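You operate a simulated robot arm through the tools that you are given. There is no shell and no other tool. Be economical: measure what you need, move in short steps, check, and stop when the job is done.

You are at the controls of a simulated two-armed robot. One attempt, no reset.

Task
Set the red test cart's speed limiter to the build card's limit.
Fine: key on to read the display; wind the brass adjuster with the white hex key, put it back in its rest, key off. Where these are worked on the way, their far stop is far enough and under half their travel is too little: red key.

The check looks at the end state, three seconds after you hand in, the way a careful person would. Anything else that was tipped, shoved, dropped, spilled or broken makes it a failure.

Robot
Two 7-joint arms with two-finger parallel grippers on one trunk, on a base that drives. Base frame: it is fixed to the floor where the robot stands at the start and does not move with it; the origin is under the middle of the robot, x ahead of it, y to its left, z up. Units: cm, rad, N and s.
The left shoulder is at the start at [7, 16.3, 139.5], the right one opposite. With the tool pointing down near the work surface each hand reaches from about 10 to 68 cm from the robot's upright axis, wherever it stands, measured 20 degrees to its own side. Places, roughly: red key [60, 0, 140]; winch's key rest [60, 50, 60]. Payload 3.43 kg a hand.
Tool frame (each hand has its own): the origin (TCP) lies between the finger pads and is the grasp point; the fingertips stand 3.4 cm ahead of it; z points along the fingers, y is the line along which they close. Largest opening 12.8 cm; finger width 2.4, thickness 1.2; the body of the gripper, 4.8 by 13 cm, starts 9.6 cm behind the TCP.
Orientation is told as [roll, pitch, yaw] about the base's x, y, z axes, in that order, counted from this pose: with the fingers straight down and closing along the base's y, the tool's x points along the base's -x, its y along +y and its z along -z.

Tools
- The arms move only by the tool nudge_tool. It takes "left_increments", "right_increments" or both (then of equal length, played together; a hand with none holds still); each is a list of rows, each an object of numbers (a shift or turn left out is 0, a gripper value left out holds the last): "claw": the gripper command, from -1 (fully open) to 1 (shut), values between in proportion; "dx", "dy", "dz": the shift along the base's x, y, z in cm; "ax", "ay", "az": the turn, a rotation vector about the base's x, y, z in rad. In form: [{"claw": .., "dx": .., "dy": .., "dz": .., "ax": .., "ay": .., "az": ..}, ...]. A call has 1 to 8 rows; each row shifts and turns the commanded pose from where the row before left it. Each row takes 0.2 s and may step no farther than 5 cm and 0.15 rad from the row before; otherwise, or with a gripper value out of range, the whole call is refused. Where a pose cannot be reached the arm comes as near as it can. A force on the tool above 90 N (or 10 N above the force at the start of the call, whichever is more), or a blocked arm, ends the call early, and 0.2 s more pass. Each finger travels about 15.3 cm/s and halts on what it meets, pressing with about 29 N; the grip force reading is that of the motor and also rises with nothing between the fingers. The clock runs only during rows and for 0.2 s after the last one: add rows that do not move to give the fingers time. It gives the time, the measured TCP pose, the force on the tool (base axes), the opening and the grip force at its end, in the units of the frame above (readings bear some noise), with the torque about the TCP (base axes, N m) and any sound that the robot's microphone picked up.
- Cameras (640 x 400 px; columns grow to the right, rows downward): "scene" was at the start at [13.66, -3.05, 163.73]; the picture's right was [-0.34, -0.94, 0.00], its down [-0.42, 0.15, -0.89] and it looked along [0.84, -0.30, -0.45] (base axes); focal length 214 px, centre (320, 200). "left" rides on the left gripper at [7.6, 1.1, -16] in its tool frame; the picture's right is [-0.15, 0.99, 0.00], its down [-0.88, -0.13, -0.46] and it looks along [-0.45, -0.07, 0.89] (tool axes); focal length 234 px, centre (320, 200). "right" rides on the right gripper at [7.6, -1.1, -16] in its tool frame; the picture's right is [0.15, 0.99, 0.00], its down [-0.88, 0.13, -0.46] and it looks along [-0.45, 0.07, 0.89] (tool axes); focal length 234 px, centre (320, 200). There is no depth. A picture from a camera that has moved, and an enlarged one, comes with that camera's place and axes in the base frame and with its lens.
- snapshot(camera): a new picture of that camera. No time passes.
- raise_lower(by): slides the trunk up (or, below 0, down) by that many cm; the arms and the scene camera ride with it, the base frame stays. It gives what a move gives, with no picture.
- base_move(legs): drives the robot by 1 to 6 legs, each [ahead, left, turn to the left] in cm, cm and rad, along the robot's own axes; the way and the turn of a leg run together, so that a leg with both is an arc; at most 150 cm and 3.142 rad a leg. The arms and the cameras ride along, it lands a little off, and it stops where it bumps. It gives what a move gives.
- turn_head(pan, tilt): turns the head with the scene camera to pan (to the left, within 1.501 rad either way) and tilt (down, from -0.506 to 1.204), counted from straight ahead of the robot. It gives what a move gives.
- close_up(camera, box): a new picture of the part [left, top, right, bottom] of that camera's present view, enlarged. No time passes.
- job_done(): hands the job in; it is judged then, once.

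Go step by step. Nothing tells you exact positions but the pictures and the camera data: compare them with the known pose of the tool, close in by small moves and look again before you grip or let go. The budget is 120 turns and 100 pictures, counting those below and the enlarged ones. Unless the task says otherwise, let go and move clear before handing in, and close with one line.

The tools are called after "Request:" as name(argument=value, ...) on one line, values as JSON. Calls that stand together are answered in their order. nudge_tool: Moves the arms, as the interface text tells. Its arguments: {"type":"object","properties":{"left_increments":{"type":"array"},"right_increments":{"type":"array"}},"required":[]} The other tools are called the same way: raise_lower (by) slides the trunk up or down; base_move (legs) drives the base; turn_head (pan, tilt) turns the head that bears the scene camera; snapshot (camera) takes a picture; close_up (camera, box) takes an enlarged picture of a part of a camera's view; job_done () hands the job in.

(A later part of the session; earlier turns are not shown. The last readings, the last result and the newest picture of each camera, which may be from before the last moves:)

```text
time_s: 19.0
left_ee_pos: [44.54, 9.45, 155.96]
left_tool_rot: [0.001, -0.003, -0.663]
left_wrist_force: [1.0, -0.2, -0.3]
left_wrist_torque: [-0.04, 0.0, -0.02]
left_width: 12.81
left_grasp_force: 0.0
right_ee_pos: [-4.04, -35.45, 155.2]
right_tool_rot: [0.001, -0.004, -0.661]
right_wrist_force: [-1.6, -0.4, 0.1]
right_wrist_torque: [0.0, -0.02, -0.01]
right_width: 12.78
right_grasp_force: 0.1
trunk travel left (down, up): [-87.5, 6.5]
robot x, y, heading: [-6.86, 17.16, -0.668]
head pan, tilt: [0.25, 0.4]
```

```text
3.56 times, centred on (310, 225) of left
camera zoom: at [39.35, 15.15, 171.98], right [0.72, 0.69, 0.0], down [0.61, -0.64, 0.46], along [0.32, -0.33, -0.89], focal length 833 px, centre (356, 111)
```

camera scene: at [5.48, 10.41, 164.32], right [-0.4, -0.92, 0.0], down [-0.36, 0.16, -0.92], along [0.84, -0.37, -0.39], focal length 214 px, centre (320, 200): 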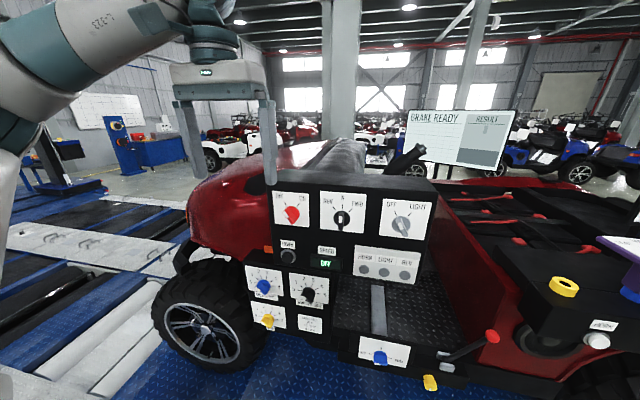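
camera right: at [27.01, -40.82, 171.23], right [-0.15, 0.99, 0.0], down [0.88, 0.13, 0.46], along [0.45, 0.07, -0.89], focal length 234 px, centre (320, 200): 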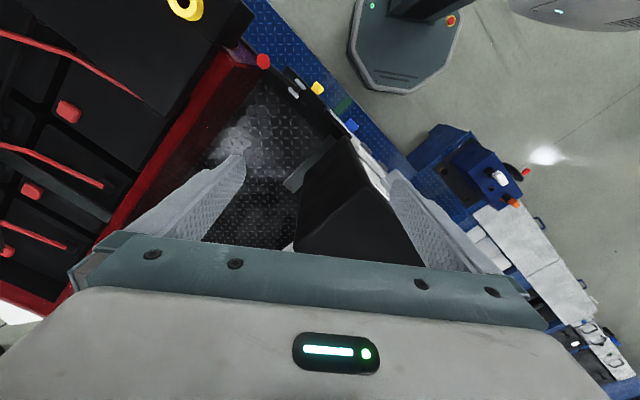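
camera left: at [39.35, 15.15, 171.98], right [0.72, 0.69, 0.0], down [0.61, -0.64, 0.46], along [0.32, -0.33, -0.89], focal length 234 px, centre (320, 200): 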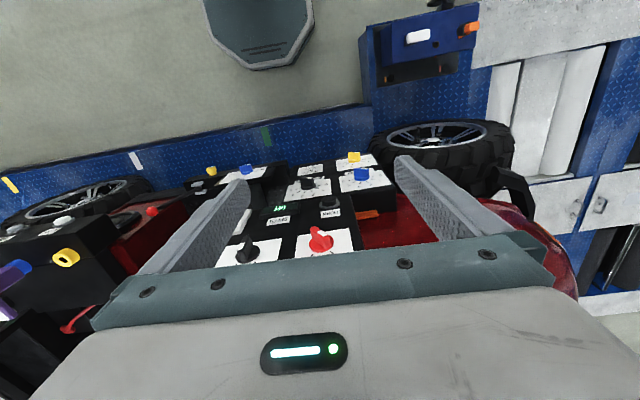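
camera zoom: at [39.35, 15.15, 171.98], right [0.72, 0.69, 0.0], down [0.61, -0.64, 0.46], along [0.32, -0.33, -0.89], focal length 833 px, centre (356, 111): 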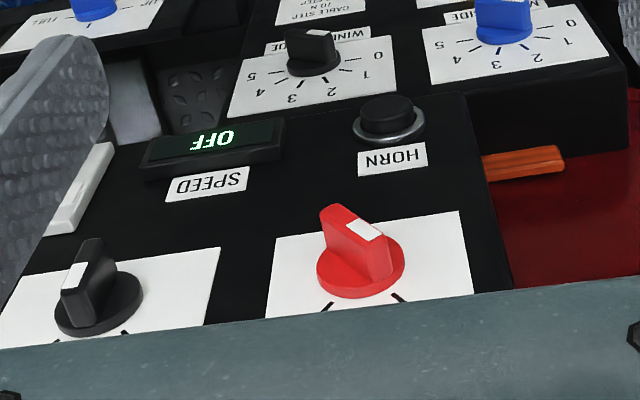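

The panel is vertical, facing about heading −0.6, with the key's axis near [58.6,-4.2,137] and its fin pointing up-left to OFF. I'll pitch the left tool to horizontal while lowering it, well out in front of the dash.

Request:
nudge_tool(left_increments=[{"ax": -0.0875, "ay": -0.1128, "dz": -1.5, "claw": 0.0}, {"ax": -0.0875, "ay": -0.1128, "dz": -1.5}, {"ax": -0.0875, "ay": -0.1128, "dz": -1.5}, {"ax": -0.0875, "ay": -0.1128, "dz": -1.5}, {"ax": -0.0875, "ay": -0.1128, "dz": -1.5}, {"ax": -0.0875, "ay": -0.1128, "dz": -1.5}, {"ax": -0.0875, "ay": -0.1128, "dz": -1.5}, {"ax": -0.0875, "ay": -0.1128, "dz": -1.5}])

Request:
nudge_tool(left_increments=[{"ax": -0.0875, "ay": -0.1128, "dz": -2}, {"ax": -0.0875, "ay": -0.1128, "dz": -2}, {"ax": -0.0875, "ay": -0.1128, "dz": -2}, {"az": 0.06}, {"ax": -0.1148, "ay": 0.079}, {"ax": -0.1148, "ay": 0.079}, {"ax": -0.1148, "ay": 0.079}, {"ax": -0.1148, "ay": 0.079}])

Request:
snapshot(camera="scene")

Request:
snapshot(camera="left")

```text
time_s: 20.8
left_ee_pos: [50.29, 5.93, 150.22]
left_tool_rot: [0.003, -1.141, -0.664]
left_wrist_force: [0.0, 0.0, -0.3]
left_wrist_torque: [-0.01, 0.01, -0.02]
left_width: 6.4
left_grasp_force: 0.1
left hand out of reach, approached as far as the arm can: row 6, 7, 8
right_ee_pos: [-3.68, -35.6, 155.24]
right_tool_rot: [0.002, -0.002, -0.662]
right_wrist_force: [-0.3, -0.1, -0.8]
right_wrist_torque: [-0.03, 0.0, 0.01]
right_width: 12.79
right_grasp_force: 0.0
trunk travel left (down, up): [-87.5, 6.5]
robot x, y, heading: [-6.8, 17.06, -0.663]
head pan, tilt: [0.25, 0.4]
```

```text
time_s: 22.6
left_ee_pos: [57.46, 1.48, 148.92]
left_tool_rot: [-1.567, -1.012, 0.967]
left_wrist_force: [-0.4, -1.2, -0.5]
left_wrist_torque: [0.02, 0.0, 0.02]
left_width: 6.39
left_grasp_force: 0.1
left hand out of reach, approached as far as the arm can: row 1, 2, 3
right_ee_pos: [-3.85, -35.53, 155.31]
right_tool_rot: [0.001, -0.002, -0.662]
right_wrist_force: [-0.3, 0.3, 0.2]
right_wrist_torque: [0.02, -0.03, -0.01]
right_width: 12.78
right_grasp_force: 0.1
trunk travel left (down, up): [-87.5, 6.5]
robot x, y, heading: [-6.63, 17.14, -0.659]
head pan, tilt: [0.25, 0.4]
```

```text
55 pictures are left
camera scene: at [5.66, 10.29, 164.3], right [-0.4, -0.92, 0.0], down [-0.36, 0.16, -0.92], along [0.84, -0.37, -0.39], focal length 214 px, centre (320, 200)
```

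scene: 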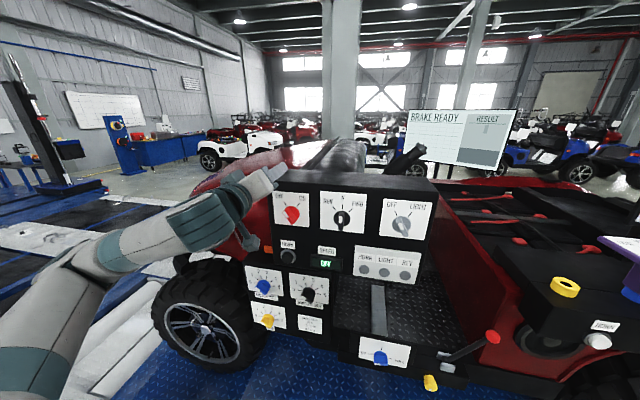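

```text
54 pictures are left
camera left: at [42.7, 8.07, 141.96], right [0.52, 0.76, -0.4], down [-0.17, 0.55, 0.82], along [0.84, -0.35, 0.42], focal length 234 px, centre (320, 200)
```

left: 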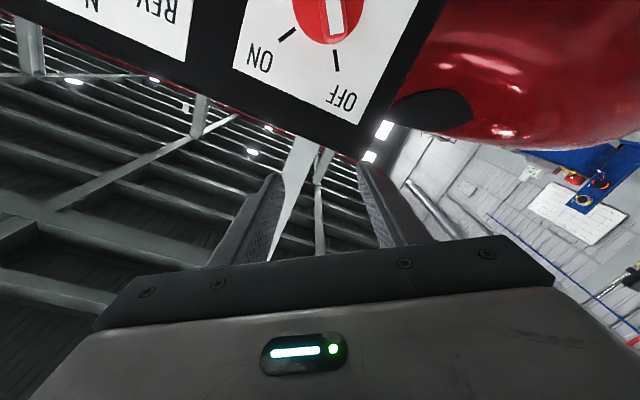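

The tool is now horizontal, square to the panel and well aligned across the fin, but the arm was cramped and ended up over the dash's top edge. I'll back the base 15 cm.

Request:
base_move(legs=[[-16, 0, 0]])

Request:
nudge_tool(left_increments=[{"dz": -4}, {"dz": -4}, {"dz": -3.5}, {"dx": -1, "dy": -1.6}, {"dx": -1, "dy": -1.6}])

Request:
snapshot(camera="left")

Request:
snapshot(camera="scene")

```text
time_s: 24.0
left_ee_pos: [45.2, 11.21, 148.66]
left_tool_rot: [-1.561, -1.016, 0.964]
left_wrist_force: [-0.1, -1.0, -0.5]
left_wrist_torque: [-0.03, -0.03, 0.01]
left_width: 6.42
left_grasp_force: 0.1
right_ee_pos: [-15.95, -26.18, 155.11]
right_tool_rot: [0.002, 0.002, -0.659]
right_wrist_force: [0.5, -0.3, 0.2]
right_wrist_torque: [0.02, 0.06, 0.0]
right_width: 12.81
right_grasp_force: 0.0
trunk travel left (down, up): [-87.5, 6.5]
robot x, y, heading: [-19.12, 26.89, -0.656]
head pan, tilt: [0.25, 0.4]
```

```text
time_s: 25.2
left_ee_pos: [42.82, 8.01, 148.85]
left_tool_rot: [-1.567, -1.017, 0.968]
left_wrist_force: [0.5, -1.2, -0.5]
left_wrist_torque: [0.03, 0.02, 0.0]
left_width: 6.4
left_grasp_force: 0.1
left hand out of reach, approached as far as the arm can: row 1, 2, 3
right_ee_pos: [-16.26, -25.77, 155.1]
right_tool_rot: [0.004, 0.0, -0.66]
right_wrist_force: [0.4, 0.4, 0.2]
right_wrist_torque: [0.03, -0.01, -0.02]
right_width: 12.82
right_grasp_force: 0.1
trunk travel left (down, up): [-87.5, 6.5]
robot x, y, heading: [-19.17, 26.79, -0.655]
head pan, tilt: [0.25, 0.4]
```

```text
53 pictures are left
camera left: at [28.01, 14.6, 141.97], right [0.52, 0.76, -0.4], down [-0.18, 0.55, 0.82], along [0.84, -0.35, 0.42], focal length 234 px, centre (320, 200)
```

left: 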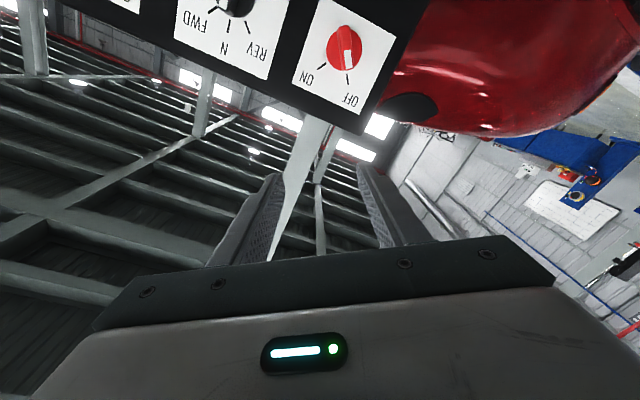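

```text
52 pictures are left
camera scene: at [-6.98, 19.89, 164.29], right [-0.4, -0.92, 0.0], down [-0.36, 0.16, -0.92], along [0.85, -0.37, -0.39], focal length 214 px, centre (320, 200)
```

scene: 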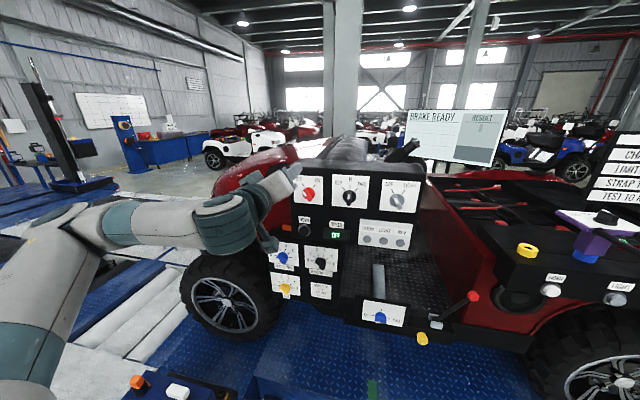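

The arm can't go lower in this pose, so I'll drop the trunk 11.7 cm instead. The camera fix agrees: key axis is near [58.5,-4.4,137].

Request:
raise_lower(by=-11.8)

Request:
snapshot(camera="left")

```text
time_s: 26.7
left_ee_pos: [42.69, 8.36, 137.08]
left_tool_rot: [-1.569, -1.015, 0.97]
left_wrist_force: [-0.4, 0.3, 0.1]
left_wrist_torque: [0.02, -0.01, 0.01]
left_width: 6.39
left_grasp_force: 0.0
right_ee_pos: [-16.38, -25.75, 143.36]
right_tool_rot: [0.002, -0.002, -0.659]
right_wrist_force: [0.0, 0.5, -0.1]
right_wrist_torque: [0.0, 0.04, -0.01]
right_width: 12.8
right_grasp_force: 0.1
trunk travel left (down, up): [-75.7, 18.3]
robot x, y, heading: [-19.18, 26.65, -0.666]
head pan, tilt: [0.25, 0.4]
```

```text
51 pictures are left
camera left: at [28.04, 14.86, 130.19], right [0.52, 0.76, -0.4], down [-0.18, 0.55, 0.82], along [0.84, -0.35, 0.42], focal length 234 px, centre (320, 200)
```

left: 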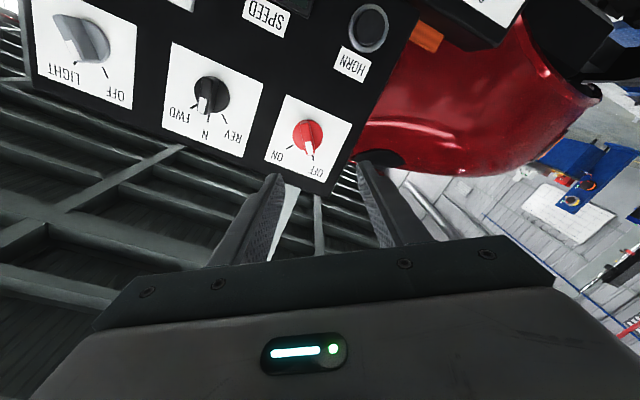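

Aligned closely. I'll advance 9 cm with a small correction and look again.

Request:
nudge_tool(left_increments=[{"dx": 2.16, "dy": -2.16, "dz": 0.15}, {"dx": 2.16, "dy": -2.16, "dz": 0.15}, {"dx": 2.16, "dy": -2.16, "dz": 0.1}, {}])

Request:
snapshot(camera="left")

Request:
close_up(camera="scene", box=[240, 150, 400, 250])

```text
time_s: 27.7
left_ee_pos: [49.43, 1.84, 137.44]
left_tool_rot: [-1.566, -1.014, 0.968]
left_wrist_force: [0.6, 0.3, 0.1]
left_wrist_torque: [-0.03, -0.02, -0.03]
left_width: 6.4
left_grasp_force: 0.1
right_ee_pos: [-16.23, -25.65, 143.41]
right_tool_rot: [0.0, -0.002, -0.66]
right_wrist_force: [-1.7, 0.0, 0.0]
right_wrist_torque: [0.01, 0.01, -0.01]
right_width: 12.8
right_grasp_force: 0.0
trunk travel left (down, up): [-75.7, 18.3]
robot x, y, heading: [-19.51, 26.97, -0.656]
head pan, tilt: [0.25, 0.4]
```

```text
50 pictures are left
camera left: at [34.63, 8.26, 130.5], right [0.52, 0.76, -0.4], down [-0.18, 0.55, 0.82], along [0.84, -0.35, 0.42], focal length 234 px, centre (320, 200)
```

left: 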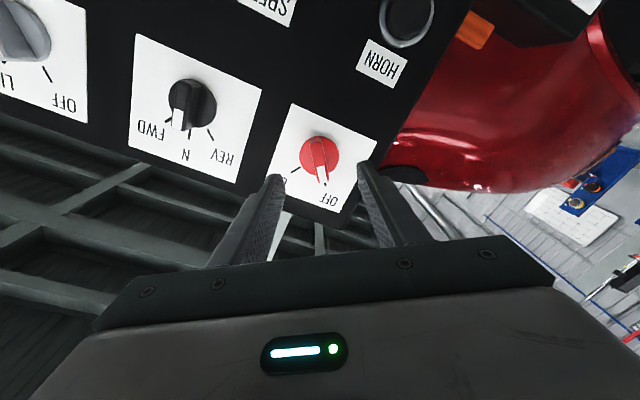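

```text
4.00 times, centred on (320, 200) of scene
camera zoom: at [-6.9, 20.19, 152.5], right [-0.4, -0.92, 0.0], down [-0.36, 0.15, -0.92], along [0.84, -0.37, -0.39], focal length 858 px, centre (320, 200)
```

zoom: 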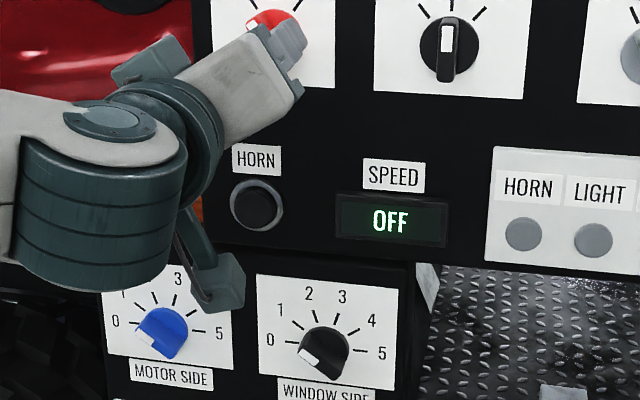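

On target. Advancing another 6 cm in small steps so the fingers straddle the fin.

Request:
nudge_tool(left_increments=[{"dx": 1.65, "dy": -1.13, "dz": 0.2}, {"dx": 1.65, "dy": -1.13, "dz": 0.2}, {"dx": 1.65, "dy": -1.13}, {}])

Request:
snapshot(camera="left")

```text
time_s: 28.7
left_ee_pos: [54.35, -1.63, 137.79]
left_tool_rot: [-1.558, -1.014, 0.964]
left_wrist_force: [0.4, 0.4, 0.2]
left_wrist_torque: [-0.01, 0.02, 0.0]
left_width: 6.39
left_grasp_force: 0.1
right_ee_pos: [-16.34, -25.8, 143.47]
right_tool_rot: [0.002, -0.003, -0.66]
right_wrist_force: [0.1, 0.2, 0.8]
right_wrist_torque: [-0.03, 0.01, 0.01]
right_width: 12.81
right_grasp_force: 0.0
trunk travel left (down, up): [-75.7, 18.3]
robot x, y, heading: [-19.62, 26.43, -0.659]
head pan, tilt: [0.25, 0.4]
```

```text
48 pictures are left
camera left: at [39.54, 4.93, 130.97], right [0.51, 0.76, -0.4], down [-0.17, 0.55, 0.82], along [0.84, -0.35, 0.41], focal length 234 px, centre (320, 200)
```

left: 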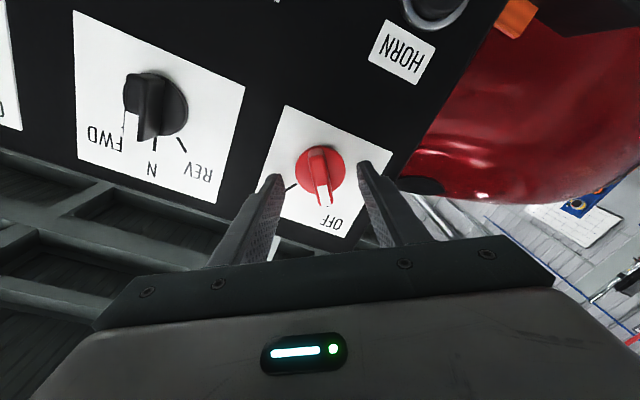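

The fingers straddle the fin. Closing.

Request:
nudge_tool(left_increments=[{"claw": 0.6}, {"claw": 1}, {}, {}])

Request:
snapshot(camera="left")

```text
time_s: 29.7
left_ee_pos: [54.43, -1.37, 137.74]
left_tool_rot: [-1.559, -1.015, 0.966]
left_wrist_force: [0.5, 5.6, -6.1]
left_wrist_torque: [-0.53, -0.68, -0.26]
left_width: 1.43
left_grasp_force: 44.7
right_ee_pos: [-16.22, -25.58, 143.37]
right_tool_rot: [0.0, -0.002, -0.659]
right_wrist_force: [0.0, -0.6, -0.5]
right_wrist_torque: [-0.01, 0.0, 0.0]
right_width: 12.8
right_grasp_force: 0.1
trunk travel left (down, up): [-75.7, 18.3]
robot x, y, heading: [-19.44, 26.45, -0.663]
head pan, tilt: [0.25, 0.4]
```

```text
47 pictures are left
camera left: at [39.55, 5.03, 130.94], right [0.51, 0.76, -0.4], down [-0.17, 0.55, 0.82], along [0.84, -0.35, 0.41], focal length 234 px, centre (320, 200)
```

left: 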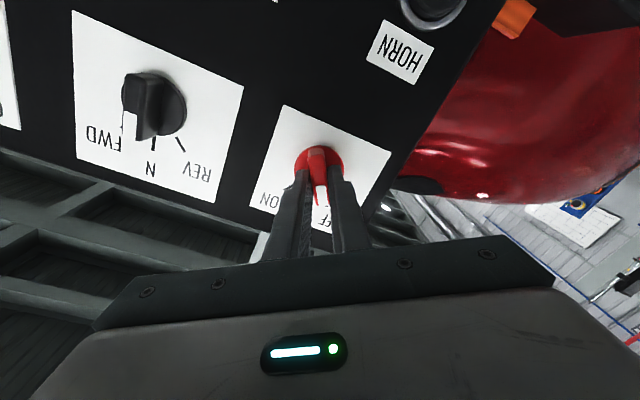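

Gripped on the fin. Turning clockwise in small steps.

Request:
nudge_tool(left_increments=[{"ax": 0.1156, "ay": -0.0791}, {"ax": 0.1156, "ay": -0.0791}, {"ax": 0.1156, "ay": -0.0791}, {"ax": 0.1156, "ay": -0.0791}, {"ax": 0.1156, "ay": -0.0791}])

Request:
snapshot(camera="left")

```text
time_s: 30.9
left_ee_pos: [54.29, -1.56, 137.87]
left_tool_rot: [1.529, -1.423, -2.126]
left_wrist_force: [-4.0, 2.5, -13.0]
left_wrist_torque: [-0.4, -0.53, -1.1]
left_width: 1.43
left_grasp_force: 44.8
right_ee_pos: [-16.17, -25.79, 143.44]
right_tool_rot: [0.003, 0.001, -0.66]
right_wrist_force: [-0.3, 0.6, 0.0]
right_wrist_torque: [-0.02, -0.01, 0.02]
right_width: 12.8
right_grasp_force: 0.2
trunk travel left (down, up): [-75.7, 18.3]
robot x, y, heading: [-19.78, 27.23, -0.659]
head pan, tilt: [0.25, 0.4]
```

```text
46 pictures are left
camera left: at [42.42, 9.26, 130.68], right [0.54, 0.79, 0.29], down [-0.52, 0.04, 0.85], along [0.66, -0.61, 0.43], focal length 234 px, centre (320, 200)
```

left: 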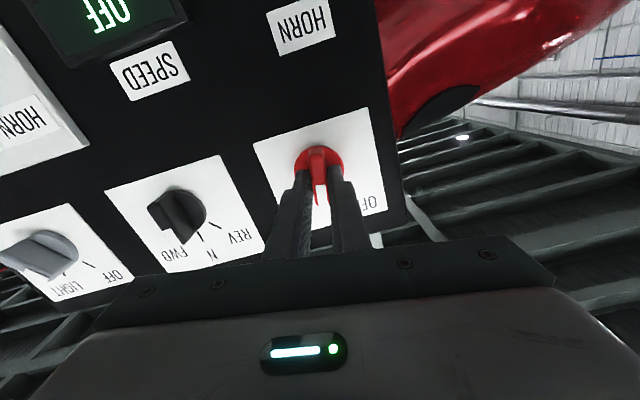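

Rotated 0.7 rad with the fin still held. Continuing toward the far stop.

Request:
nudge_tool(left_increments=[{"ax": 0.1156, "ay": -0.0791}, {"ax": 0.1156, "ay": -0.0791}, {"ax": 0.1156, "ay": -0.0791}, {"ax": 0.1156, "ay": -0.0791}])

Request:
snapshot(camera="left")

```text
time_s: 31.9
left_ee_pos: [54.31, -1.74, 137.91]
left_tool_rot: [1.539, -0.855, -2.166]
left_wrist_force: [-37.0, -28.6, -46.1]
left_wrist_torque: [-0.3, 1.59, -0.02]
left_width: 1.56
left_grasp_force: 44.5
left hand out of reach, approached as far as the arm can: row 2
right_ee_pos: [-16.61, -26.8, 143.01]
right_tool_rot: [0.007, 0.001, -0.662]
right_wrist_force: [1.2, -0.2, 0.4]
right_wrist_torque: [0.0, -0.01, -0.01]
right_width: 12.78
right_grasp_force: 0.0
trunk travel left (down, up): [-75.7, 18.3]
robot x, y, heading: [-19.37, 26.87, -0.664]
head pan, tilt: [0.25, 0.4]
```

```text
45 pictures are left
camera left: at [44.66, 12.38, 133.37], right [0.39, 0.52, 0.76], down [-0.75, -0.29, 0.59], along [0.53, -0.8, 0.28], focal length 234 px, centre (320, 200)
```

left: 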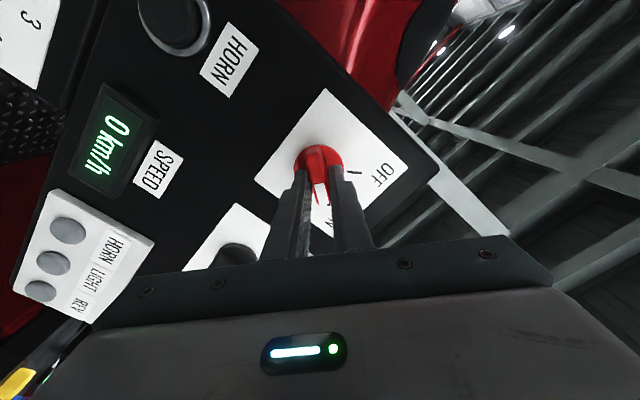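

Key is on: the display now reads "0 km/h". I'll release and back straight off.

Request:
nudge_tool(left_increments=[{"claw": 0.3}, {"claw": 0.0}, {"dx": -2, "dy": 1.37}, {"dx": -3.3, "dy": 2.26}, {"dx": -3.3, "dy": 2.26}, {"dx": -3.3, "dy": 2.26}, {"dx": -3.3, "dy": 2.26}])

Request:
close_up(camera="scene", box=[280, 140, 440, 340])

```text
time_s: 33.5
left_ee_pos: [41.64, 8.86, 139.66]
left_tool_rot: [1.576, -0.866, -2.167]
left_wrist_force: [-0.7, 0.2, -0.1]
left_wrist_torque: [0.01, 0.0, 0.04]
left_width: 6.4
left_grasp_force: 0.0
left hand out of reach, approached as far as the arm can: row 7
right_ee_pos: [-16.3, -25.67, 143.49]
right_tool_rot: [0.001, -0.002, -0.66]
right_wrist_force: [0.0, 0.5, -0.2]
right_wrist_torque: [0.05, 0.02, -0.01]
right_width: 12.83
right_grasp_force: 0.1
trunk travel left (down, up): [-75.7, 18.3]
robot x, y, heading: [-19.3, 26.55, -0.658]
head pan, tilt: [0.25, 0.4]
```

```text
2.00 times, centred on (360, 240) of scene
camera zoom: at [-7.02, 20.14, 152.51], right [-0.4, -0.92, 0.0], down [-0.36, 0.16, -0.92], along [0.85, -0.37, -0.39], focal length 429 px, centre (240, 120)
```

zoom: 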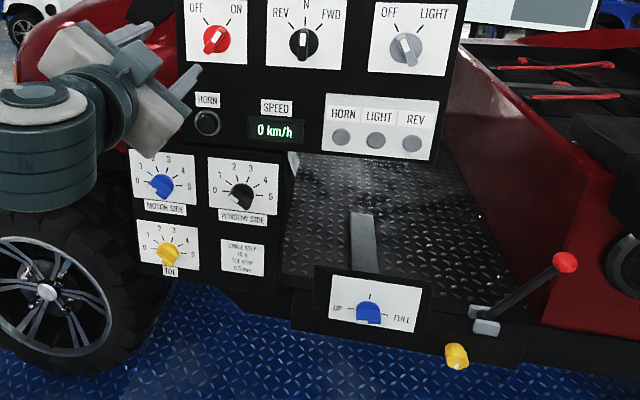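

Key is at ON and the display is live. Next is the white hex key, standing near [55,49,70]. I'll turn left and drive closer, glancing at the brass adjuster first for a second bearing.

Request:
turn_head(pan=-0.6, tilt=0.4)

Request:
snapshot(camera="scene")

Request:
base_move(legs=[[0, 0, 0.62], [24, 0, 0]])

Request:
turn_head(pan=0.45, tilt=0.75)

Request:
snapshot(camera="scene")

```text
time_s: 34.6
left_ee_pos: [41.69, 8.79, 139.67]
left_tool_rot: [1.574, -0.866, -2.171]
left_wrist_force: [0.2, -0.4, 0.5]
left_wrist_torque: [0.0, 0.01, 0.01]
left_width: 6.41
left_grasp_force: 0.2
right_ee_pos: [-16.3, -25.72, 143.43]
right_tool_rot: [0.001, -0.002, -0.658]
right_wrist_force: [0.2, 0.5, 0.4]
right_wrist_torque: [0.0, -0.02, 0.02]
right_width: 12.81
right_grasp_force: 0.1
trunk travel left (down, up): [-75.7, 18.3]
robot x, y, heading: [-19.62, 27.23, -0.658]
head pan, tilt: [-0.6, 0.4]
```

```text
43 pictures are left
camera scene: at [-12.6, 15.01, 152.51], right [-0.95, -0.31, 0.0], down [-0.12, 0.37, -0.92], along [0.28, -0.88, -0.39], focal length 214 px, centre (320, 200)
```

scene: 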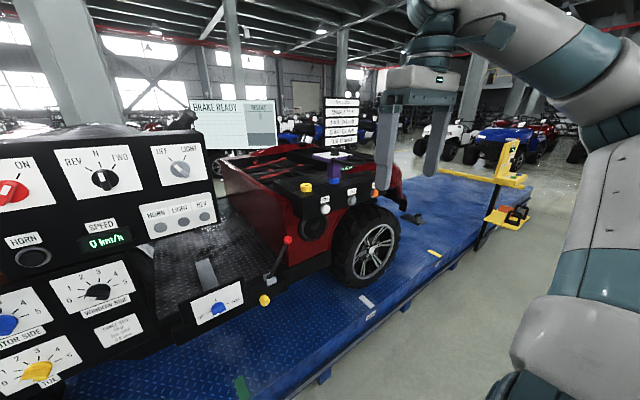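

```text
time_s: 38.1
left_ee_pos: [63.94, 47.52, 139.79]
left_tool_rot: [1.574, -0.865, -1.541]
left_wrist_force: [0.1, -0.7, 0.3]
left_wrist_torque: [0.01, -0.02, 0.0]
left_width: 6.41
left_grasp_force: 0.0
right_ee_pos: [37.57, -14.59, 143.53]
right_tool_rot: [0.002, -0.003, -0.027]
right_wrist_force: [1.3, 0.4, 0.6]
right_wrist_torque: [-0.02, 0.0, 0.01]
right_width: 12.81
right_grasp_force: 0.1
trunk travel left (down, up): [-75.7, 18.3]
robot x, y, heading: [4.32, 26.27, -0.026]
head pan, tilt: [-0.6, 0.4]
```

```text
time_s: 39.4
left_ee_pos: [64.23, 47.53, 139.57]
left_tool_rot: [1.572, -0.867, -1.539]
left_wrist_force: [-0.1, -0.7, 0.1]
left_wrist_torque: [-0.02, 0.06, 0.01]
left_width: 6.39
left_grasp_force: 0.0
right_ee_pos: [37.77, -14.64, 143.39]
right_tool_rot: [0.001, -0.002, -0.026]
right_wrist_force: [-0.5, 0.0, -0.1]
right_wrist_torque: [0.01, 0.0, -0.01]
right_width: 12.8
right_grasp_force: 0.0
trunk travel left (down, up): [-75.7, 18.3]
robot x, y, heading: [4.54, 26.38, -0.026]
head pan, tilt: [0.45, 0.75]
```

```text
42 pictures are left
camera scene: at [16.81, 29.4, 149.39], right [0.41, -0.91, 0.0], down [-0.62, -0.28, -0.73], along [0.67, 0.3, -0.68], focal length 214 px, centre (320, 200)
```

scene: 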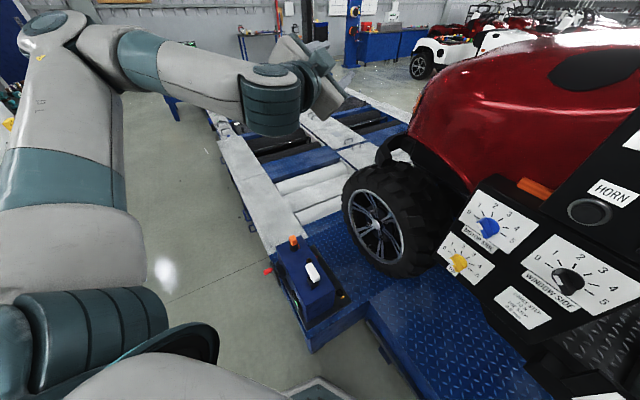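

The white key is confirmed near [55,50,70]. I'll swing the left tool to point down with the fingers closing across the handle's thin side, and move it over the key.

Request:
nudge_tool(left_increments=[{"ax": -0.087, "ay": 0.0753, "az": 0.0847, "dx": -0.6, "dz": -0.5}, {"ax": -0.087, "ay": 0.0753, "az": 0.0847, "dx": -0.6, "dz": -0.5}, {"ax": -0.087, "ay": 0.0753, "az": 0.0847, "dx": -0.6, "dz": -0.5}, {"ax": -0.087, "ay": 0.0753, "az": 0.0847, "dx": -0.6, "dz": -0.5}, {"ax": -0.087, "ay": 0.0753, "az": 0.0847, "dx": -0.6, "dz": -0.5}, {"ax": -0.087, "ay": 0.0753, "az": 0.0847, "dx": -0.6, "dz": -0.5}, {"ax": -0.087, "ay": 0.0753, "az": 0.0847, "dx": -0.6, "dz": -0.5}, {"ax": -0.087, "ay": 0.0753, "az": 0.0847, "dx": -0.6, "dz": -0.5}])

Request:
nudge_tool(left_increments=[{"ax": -0.087, "ay": 0.0753, "az": 0.0847, "dx": -0.6, "dz": -1}, {"ax": -0.087, "ay": 0.0753, "az": 0.0847, "dx": -0.6, "dz": -1}, {"ax": -0.087, "ay": 0.0753, "az": 0.0847, "dx": -0.6, "dz": -1}, {"ax": -0.087, "ay": 0.0753, "az": 0.0847, "dx": -0.6, "dz": -1}, {"ax": -0.087, "ay": 0.0753, "az": 0.0847, "dx": -0.6, "dz": -1}, {"ax": -0.087, "ay": 0.0753, "az": 0.0847, "dx": -0.6, "dz": -1}, {"ax": -0.087, "ay": 0.0753, "az": 0.0847, "dx": -0.6, "dz": -1}])

```text
time_s: 41.2
left_ee_pos: [59.37, 47.49, 135.7]
left_tool_rot: [0.19, -0.772, 0.278]
left_wrist_force: [0.2, 1.0, 0.8]
left_wrist_torque: [0.01, 0.01, 0.0]
left_width: 6.39
left_grasp_force: 0.0
right_ee_pos: [37.66, -14.53, 143.48]
right_tool_rot: [0.0, -0.003, -0.027]
right_wrist_force: [0.7, 0.8, -0.3]
right_wrist_torque: [0.0, 0.01, 0.02]
right_width: 12.81
right_grasp_force: 0.1
trunk travel left (down, up): [-75.7, 18.3]
robot x, y, heading: [4.53, 26.08, -0.03]
head pan, tilt: [0.45, 0.75]
```

```text
time_s: 42.8
left_ee_pos: [55.29, 47.58, 128.5]
left_tool_rot: [0.004, 0.001, 0.98]
left_wrist_force: [0.3, -0.7, 0.4]
left_wrist_torque: [-0.01, 0.0, -0.02]
left_width: 6.4
left_grasp_force: 0.1
right_ee_pos: [37.75, -14.35, 143.43]
right_tool_rot: [0.0, -0.002, -0.028]
right_wrist_force: [0.2, 0.2, -0.3]
right_wrist_torque: [0.0, -0.02, 0.01]
right_width: 12.8
right_grasp_force: 0.0
trunk travel left (down, up): [-75.7, 18.3]
robot x, y, heading: [3.76, 26.11, -0.028]
head pan, tilt: [0.45, 0.75]
```

The tool is pointing down with yaw 0.98. Lowering toward the key and checking with the hand camera.

Request:
nudge_tool(left_increments=[{"dz": -4.9, "dy": 0.5, "claw": -0.3}, {"dz": -4.9, "dy": 0.5}, {"dz": -4.9, "dy": 0.5}, {"dz": -4.9}, {"dz": -4.9}, {"dz": -4.9}, {"dz": -4.9}])

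Request:
snapshot(camera="left")

Request:
close_up(camera="scene", box=[220, 200, 400, 340])

```text
time_s: 44.4
left_ee_pos: [55.35, 49.15, 94.23]
left_tool_rot: [0.003, -0.001, 0.978]
left_wrist_force: [0.6, 0.6, 0.1]
left_wrist_torque: [0.02, 0.02, -0.02]
left_width: 8.33
left_grasp_force: 0.0
right_ee_pos: [37.75, -14.51, 143.44]
right_tool_rot: [0.0, -0.001, -0.027]
right_wrist_force: [-0.1, 0.2, -0.5]
right_wrist_torque: [0.02, 0.02, 0.02]
right_width: 12.81
right_grasp_force: 0.1
trunk travel left (down, up): [-75.7, 18.3]
robot x, y, heading: [4.08, 25.94, -0.032]
head pan, tilt: [0.45, 0.75]
```

```text
41 pictures are left
camera left: at [50.25, 43.49, 110.34], right [-0.74, 0.67, 0.0], down [0.6, 0.66, 0.46], along [0.3, 0.34, -0.89], focal length 234 px, centre (320, 200)
```

left: 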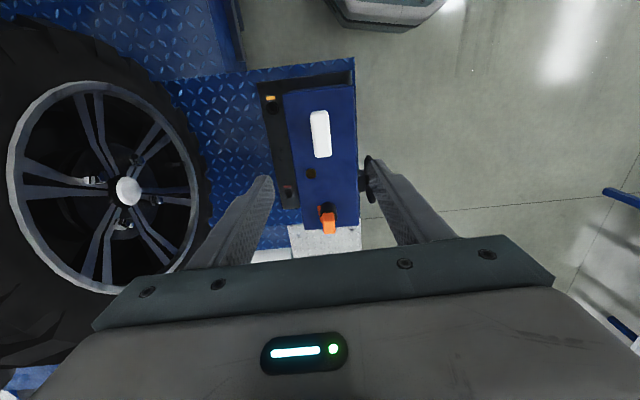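

```text
2.86 times, centred on (310, 270) of scene
camera zoom: at [16.81, 29.48, 149.4], right [0.41, -0.91, 0.0], down [-0.62, -0.28, -0.73], along [0.67, 0.3, -0.68], focal length 613 px, centre (349, 0)
```

zoom: 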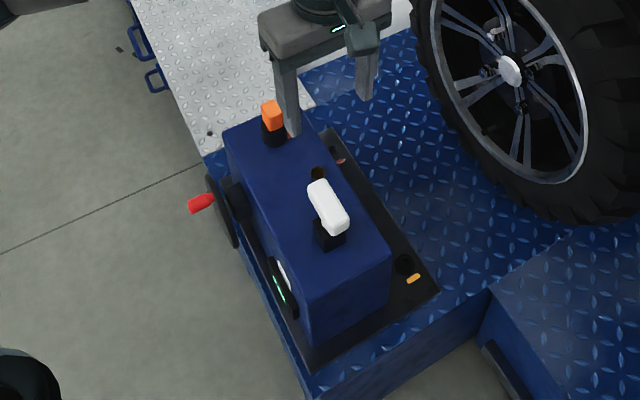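

The handle is centred under the fingers and lined up. Lowering more.

Request:
nudge_tool(left_increments=[{"dz": -4.5}, {"dz": -4.5}, {"dz": -4.5}])

Request:
snapshot(camera="left")

Request:
close_up(camera="scene", box=[250, 210, 370, 310])

```text
time_s: 45.2
left_ee_pos: [55.1, 48.93, 80.69]
left_tool_rot: [0.002, -0.003, 0.981]
left_wrist_force: [0.7, -0.3, 1.0]
left_wrist_torque: [0.01, 0.0, 0.0]
left_width: 8.33
left_grasp_force: 0.0
right_ee_pos: [37.74, -14.46, 143.43]
right_tool_rot: [0.001, -0.003, -0.029]
right_wrist_force: [0.4, 0.2, -0.5]
right_wrist_torque: [-0.01, 0.0, -0.04]
right_width: 12.78
right_grasp_force: 0.1
trunk travel left (down, up): [-75.7, 18.3]
robot x, y, heading: [4.15, 25.81, -0.027]
head pan, tilt: [0.45, 0.75]
```

```text
39 pictures are left
camera left: at [50.01, 43.22, 96.78], right [-0.74, 0.67, 0.0], down [0.6, 0.66, 0.46], along [0.31, 0.34, -0.89], focal length 234 px, centre (320, 200)
```

left: 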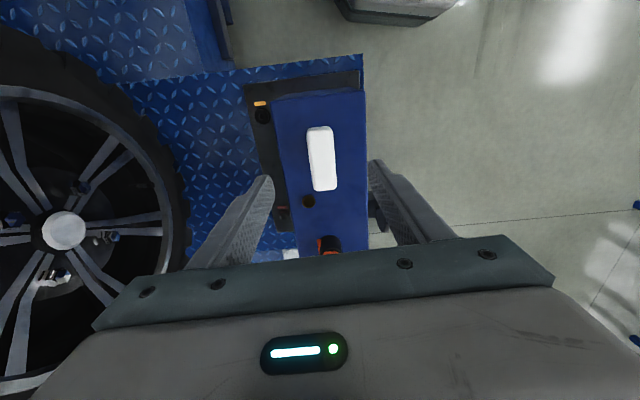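

```text
4.00 times, centred on (310, 260) of scene
camera zoom: at [16.78, 29.4, 149.4], right [0.41, -0.91, 0.0], down [-0.62, -0.28, -0.73], along [0.67, 0.3, -0.68], focal length 858 px, centre (360, -40)
```

zoom: 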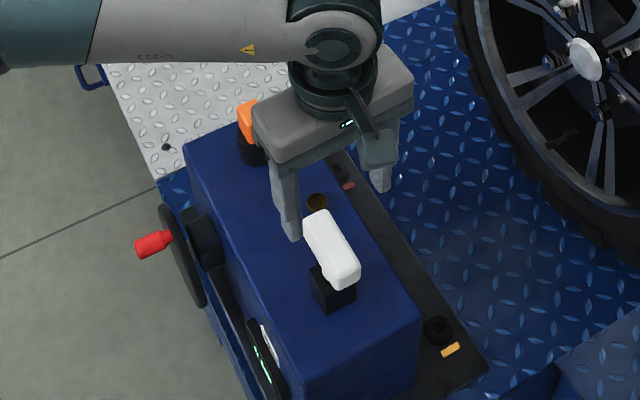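

Head top is near z 71.4 and centred. Descending so the pads straddle the handle.

Request:
nudge_tool(left_increments=[{"dz": -4}, {"dz": -3.2}, {"dz": -2}, {}])

Request:
snapshot(camera="left")

Request:
close_up(camera="scene", box=[270, 220, 360, 300])

```text
time_s: 46.2
left_ee_pos: [55.15, 49.03, 71.43]
left_tool_rot: [0.003, -0.001, 0.978]
left_wrist_force: [-0.6, 0.0, -0.3]
left_wrist_torque: [-0.03, 0.0, 0.0]
left_width: 8.32
left_grasp_force: 0.1
right_ee_pos: [37.68, -14.51, 143.41]
right_tool_rot: [0.003, -0.001, -0.028]
right_wrist_force: [0.1, 0.1, 0.2]
right_wrist_torque: [0.01, 0.0, -0.02]
right_width: 12.79
right_grasp_force: 0.1
trunk travel left (down, up): [-75.7, 18.3]
robot x, y, heading: [4.43, 26.14, -0.025]
head pan, tilt: [0.45, 0.75]
```

```text
37 pictures are left
camera left: at [50.07, 43.29, 87.48], right [-0.74, 0.67, 0.0], down [0.6, 0.66, 0.46], along [0.3, 0.34, -0.89], focal length 234 px, centre (320, 200)
```

left: 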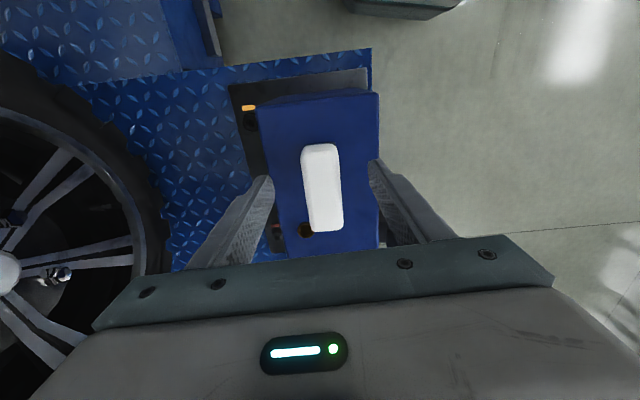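

```text
5.00 times, centred on (315, 260) of scene
camera zoom: at [16.76, 29.41, 149.39], right [0.41, -0.91, 0.0], down [-0.62, -0.28, -0.73], along [0.67, 0.3, -0.68], focal length 1072 px, centre (345, -100)
```

zoom: 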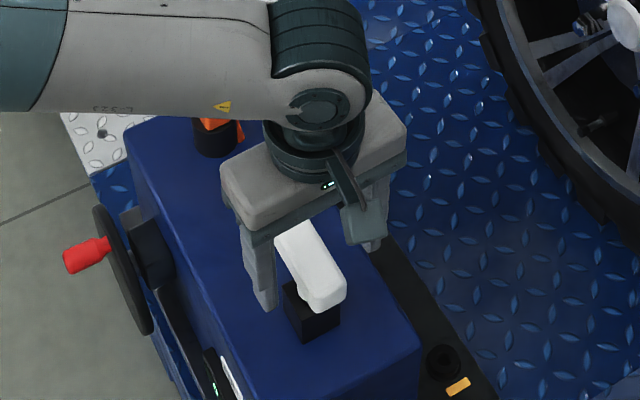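

The pads straddle the handle while staying clear of the black rest block. Closing.

Request:
nudge_tool(left_increments=[{"claw": 0.3}, {"claw": 0.7}, {"claw": 1}, {}, {}])

Request:
snapshot(camera="left")

```text
time_s: 47.4
left_ee_pos: [55.13, 48.92, 71.53]
left_tool_rot: [0.003, 0.0, 0.979]
left_wrist_force: [-0.3, 0.8, 0.2]
left_wrist_torque: [-0.05, 0.02, 0.01]
left_width: 3.17
left_grasp_force: 29.1
right_ee_pos: [37.76, -14.62, 143.39]
right_tool_rot: [0.002, -0.001, -0.029]
right_wrist_force: [-0.8, -0.4, 0.5]
right_wrist_torque: [0.05, 0.03, -0.02]
right_width: 12.78
right_grasp_force: 0.1
trunk travel left (down, up): [-75.7, 18.3]
robot x, y, heading: [4.2, 25.92, -0.027]
head pan, tilt: [0.45, 0.75]
```

```text
35 pictures are left
camera left: at [50.07, 43.3, 87.5], right [-0.74, 0.67, 0.0], down [0.6, 0.66, 0.46], along [0.3, 0.34, -0.89], focal length 234 px, centre (320, 200)
```

left: 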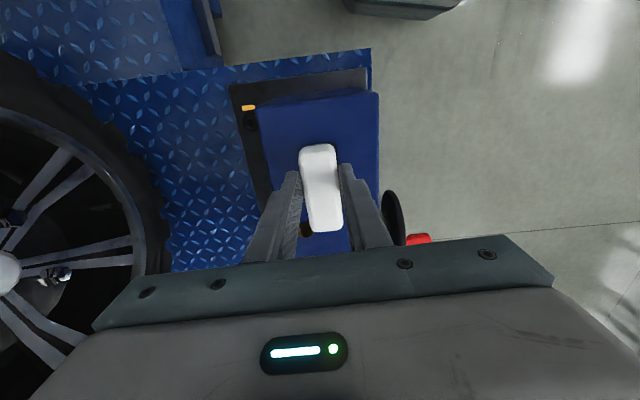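

Held at 3.17 cm. The rest pose is TCP [55.1,48.95,71.5] at yaw 0.979. Lifting straight up.

Request:
nudge_tool(left_increments=[{"dz": 1.5}, {"dz": 2}, {"dz": 3}, {"dz": 4}, {"dz": 4.5}, {"dz": 4.5}, {"dz": 4.5}, {"dz": 4.5}])

Request:
close_up(camera="scene", box=[230, 130, 390, 290])

```text
time_s: 49.2
left_ee_pos: [54.79, 49.24, 100.25]
left_tool_rot: [0.004, -0.002, 0.979]
left_wrist_force: [0.2, 0.0, -2.7]
left_wrist_torque: [-0.03, 0.01, 0.0]
left_width: 3.18
left_grasp_force: 29.3
right_ee_pos: [37.55, -14.71, 143.34]
right_tool_rot: [0.002, -0.001, -0.029]
right_wrist_force: [0.4, -0.6, 0.3]
right_wrist_torque: [-0.01, -0.04, -0.02]
right_width: 12.8
right_grasp_force: 0.1
trunk travel left (down, up): [-75.7, 18.3]
robot x, y, heading: [4.2, 25.93, -0.029]
head pan, tilt: [0.45, 0.75]
```

```text
2.50 times, centred on (310, 210) of scene
camera zoom: at [16.73, 29.36, 149.39], right [0.41, -0.91, 0.0], down [-0.62, -0.28, -0.73], along [0.67, 0.3, -0.68], focal length 536 px, centre (345, 175)
```

zoom: 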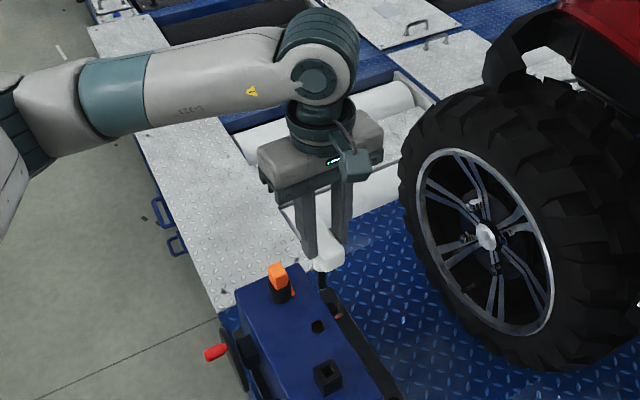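

I have the key, with its black shaft hanging down. The adjuster works out to about [-7,-97,122] on top of the rear box. I'll raise everything, back out, turn square to the cart and strafe right along it.

Request:
raise_lower(by=11.8)

Request:
nudge_tool(left_increments=[{"dz": 4.5}, {"dz": 4.5}, {"dz": 4.5}, {"dz": 4.5}, {"dz": 4.5}, {"dz": 4.5}, {"dz": 4.5}, {"dz": 4.5}])

Request:
base_move(legs=[[-22, 0, 0], [0, 0, -0.57], [0, -105, 0]])

Request:
turn_head(pan=0.1, tilt=0.5)

Request:
snapshot(camera="scene")

```text
time_s: 50.7
left_ee_pos: [54.96, 49.25, 111.91]
left_tool_rot: [0.003, 0.0, 0.978]
left_wrist_force: [-0.6, 0.6, -1.9]
left_wrist_torque: [-0.05, 0.01, 0.0]
left_width: 3.16
left_grasp_force: 29.2
right_ee_pos: [37.74, -14.5, 155.11]
right_tool_rot: [0.003, -0.001, -0.026]
right_wrist_force: [-0.1, 0.5, 0.0]
right_wrist_torque: [0.0, -0.01, -0.01]
right_width: 12.79
right_grasp_force: 0.0
trunk travel left (down, up): [-87.5, 6.5]
robot x, y, heading: [4.05, 26.08, -0.03]
head pan, tilt: [0.45, 0.75]
```

```text
time_s: 52.5
left_ee_pos: [54.6, 49.25, 147.96]
left_tool_rot: [0.004, -0.001, 0.979]
left_wrist_force: [0.6, -0.6, -2.0]
left_wrist_torque: [0.02, 0.02, 0.0]
left_width: 3.15
left_grasp_force: 29.5
right_ee_pos: [37.56, -14.67, 155.2]
right_tool_rot: [0.001, -0.005, -0.029]
right_wrist_force: [0.4, -0.6, -0.7]
right_wrist_torque: [0.01, -0.01, 0.0]
right_width: 12.81
right_grasp_force: 0.0
trunk travel left (down, up): [-87.5, 6.5]
robot x, y, heading: [4.08, 25.89, -0.028]
head pan, tilt: [0.45, 0.75]
```

```text
time_s: 60.8
left_ee_pos: [-21.62, -69.4, 147.88]
left_tool_rot: [0.005, -0.001, 0.427]
left_wrist_force: [-0.1, 0.6, -2.8]
left_wrist_torque: [-0.04, 0.02, 0.01]
left_width: 3.17
left_grasp_force: 29.4
right_ee_pos: [-69.61, -114.9, 155.34]
right_tool_rot: [0.0, -0.002, -0.58]
right_wrist_force: [-0.8, 0.0, 0.2]
right_wrist_torque: [-0.02, 0.01, 0.03]
right_width: 12.8
right_grasp_force: 0.1
trunk travel left (down, up): [-87.5, 6.5]
robot x, y, heading: [-76.93, -62.84, -0.584]
head pan, tilt: [0.45, 0.75]
```

```text
time_s: 61.7
left_ee_pos: [-21.83, -69.55, 147.88]
left_tool_rot: [0.004, 0.0, 0.428]
left_wrist_force: [-0.5, 0.3, -2.1]
left_wrist_torque: [-0.02, 0.01, 0.02]
left_width: 3.15
left_grasp_force: 29.3
right_ee_pos: [-69.75, -115.07, 155.2]
right_tool_rot: [0.0, -0.001, -0.578]
right_wrist_force: [-0.3, 0.0, -0.3]
right_wrist_torque: [0.0, -0.01, -0.02]
right_width: 12.81
right_grasp_force: 0.0
trunk travel left (down, up): [-87.5, 6.5]
robot x, y, heading: [-77.34, -62.72, -0.577]
head pan, tilt: [0.099, 0.499]
```

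```text
33 pictures are left
camera scene: at [-64.68, -69.73, 163.38], right [-0.46, -0.89, 0.0], down [-0.43, 0.22, -0.88], along [0.78, -0.4, -0.48], focal length 214 px, centre (320, 200)
```

scene: 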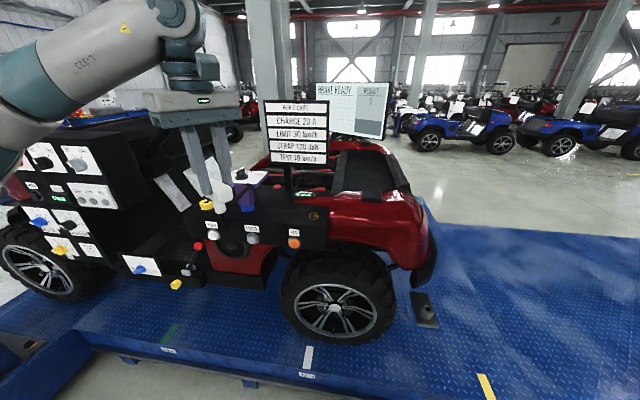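

The adjuster triangulates to [-6.95,-96.7,122.4]. I'll shift the hand right to clear the charger, zoom in to measure the key's shaft, then drive in.

Request:
nudge_tool(left_increments=[{"dx": -1.9, "dy": -2.95, "dz": 0.8}, {"dx": -1.9, "dy": -2.95, "dz": 0.8}, {}])

Request:
close_up(camera="scene", box=[160, 90, 340, 260])

```text
time_s: 62.5
left_ee_pos: [-25.52, -75.4, 149.41]
left_tool_rot: [0.004, 0.0, 0.426]
left_wrist_force: [1.0, -0.2, -2.5]
left_wrist_torque: [-0.03, 0.01, 0.02]
left_width: 3.12
left_grasp_force: 28.7
right_ee_pos: [-69.61, -114.83, 155.32]
right_tool_rot: [-0.001, -0.003, -0.58]
right_wrist_force: [-0.7, -0.1, -0.5]
right_wrist_torque: [-0.01, 0.03, -0.03]
right_width: 12.79
right_grasp_force: 0.1
trunk travel left (down, up): [-87.5, 6.5]
robot x, y, heading: [-76.88, -63.19, -0.581]
head pan, tilt: [0.099, 0.499]
```

```text
2.35 times, centred on (250, 175) of scene
camera zoom: at [-64.62, -69.54, 163.39], right [-0.46, -0.89, 0.0], down [-0.43, 0.22, -0.88], along [0.78, -0.41, -0.48], focal length 505 px, centre (485, 259)
```

zoom: 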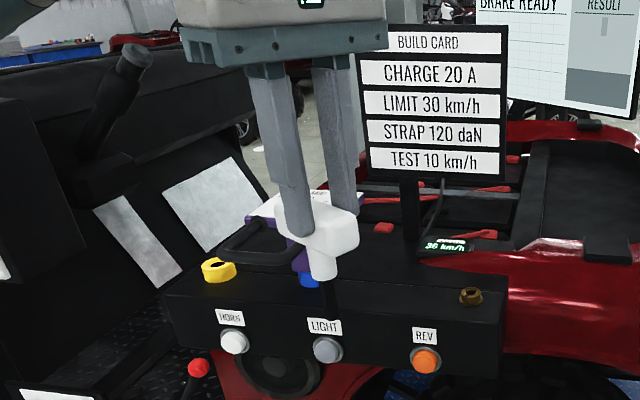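

A second display next to the adjuster reads 36 km/h, so that's the limit readout, and it must come down to 30. The key tip is about 12.7 cm below the TCP. Driving in now.

Request:
base_move(legs=[[0, -6, 0], [23, 0, 0]])

Request:
snapshot(camera="left")

Request:
snapshot(camera="scene")

```text
time_s: 64.8
left_ee_pos: [-10.11, -92.6, 149.42]
left_tool_rot: [0.0, -0.001, 0.429]
left_wrist_force: [0.2, 0.6, -2.1]
left_wrist_torque: [-0.06, -0.03, -0.02]
left_width: 3.1
left_grasp_force: 28.7
right_ee_pos: [-54.23, -131.93, 155.41]
right_tool_rot: [0.0, -0.006, -0.577]
right_wrist_force: [-0.5, -0.3, 1.4]
right_wrist_torque: [-0.06, 0.0, 0.0]
right_width: 12.79
right_grasp_force: 0.0
trunk travel left (down, up): [-87.5, 6.5]
robot x, y, heading: [-61.49, -80.41, -0.581]
head pan, tilt: [0.099, 0.499]
```

```text
31 pictures are left
camera left: at [-17.36, -94.59, 165.54], right [-0.28, 0.96, 0.0], down [0.85, 0.25, 0.46], along [0.44, 0.13, -0.89], focal length 234 px, centre (320, 200)
```

left: 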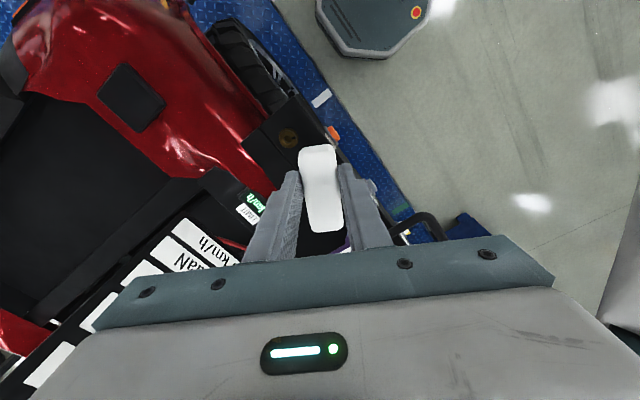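

```text
30 pictures are left
camera scene: at [-49.24, -86.68, 163.44], right [-0.46, -0.89, 0.0], down [-0.42, 0.22, -0.88], along [0.78, -0.41, -0.48], focal length 214 px, centre (320, 200)
```

scene: 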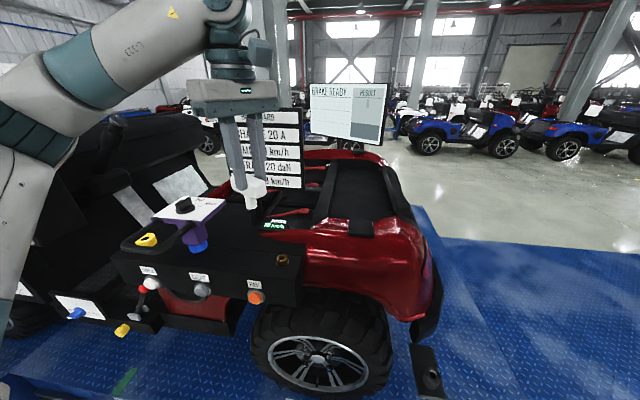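

Close now. Zooming both cameras for a precise fix on the adjuster and the key tip.

Request:
close_up(camera="scene", box=[220, 170, 310, 280])

Request:
close_up(camera="left", box=[230, 110, 350, 240])

```text
3.64 times, centred on (265, 225) of scene
camera zoom: at [-49.24, -86.68, 163.44], right [-0.46, -0.89, 0.0], down [-0.42, 0.22, -0.88], along [0.78, -0.41, -0.48], focal length 780 px, centre (520, 109)
```

zoom: 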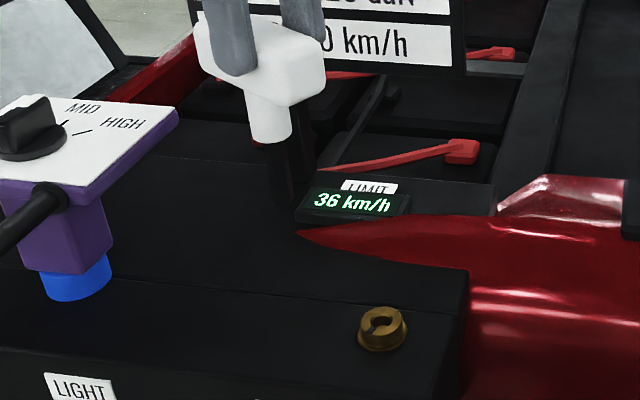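

```text
3.08 times, centred on (290, 175) of left
camera zoom: at [-17.36, -94.59, 165.54], right [-0.28, 0.96, 0.0], down [0.85, 0.25, 0.46], along [0.44, 0.13, -0.89], focal length 720 px, centre (412, 277)
```

zoom: 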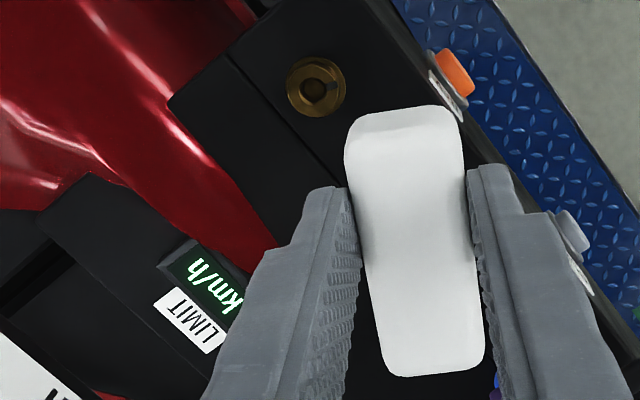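

The adjuster is at [-6.87,-97.35,122.4]. The stem seems about 1 cm off the TCP axis in the head view, so I'll take a second bearing from the right-hand camera.

Request:
close_up(camera="right", box=[440, 120, 640, 280])

```text
2.50 times, centred on (540, 200) of right
camera zoom: at [-61.3, -128.73, 171.41], right [0.42, 0.91, 0.0], down [0.81, -0.37, 0.46], along [0.42, -0.19, -0.89], focal length 585 px, centre (-230, 200)
```

zoom: 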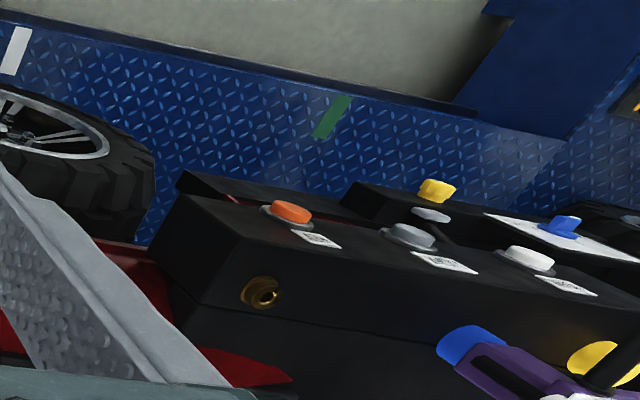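

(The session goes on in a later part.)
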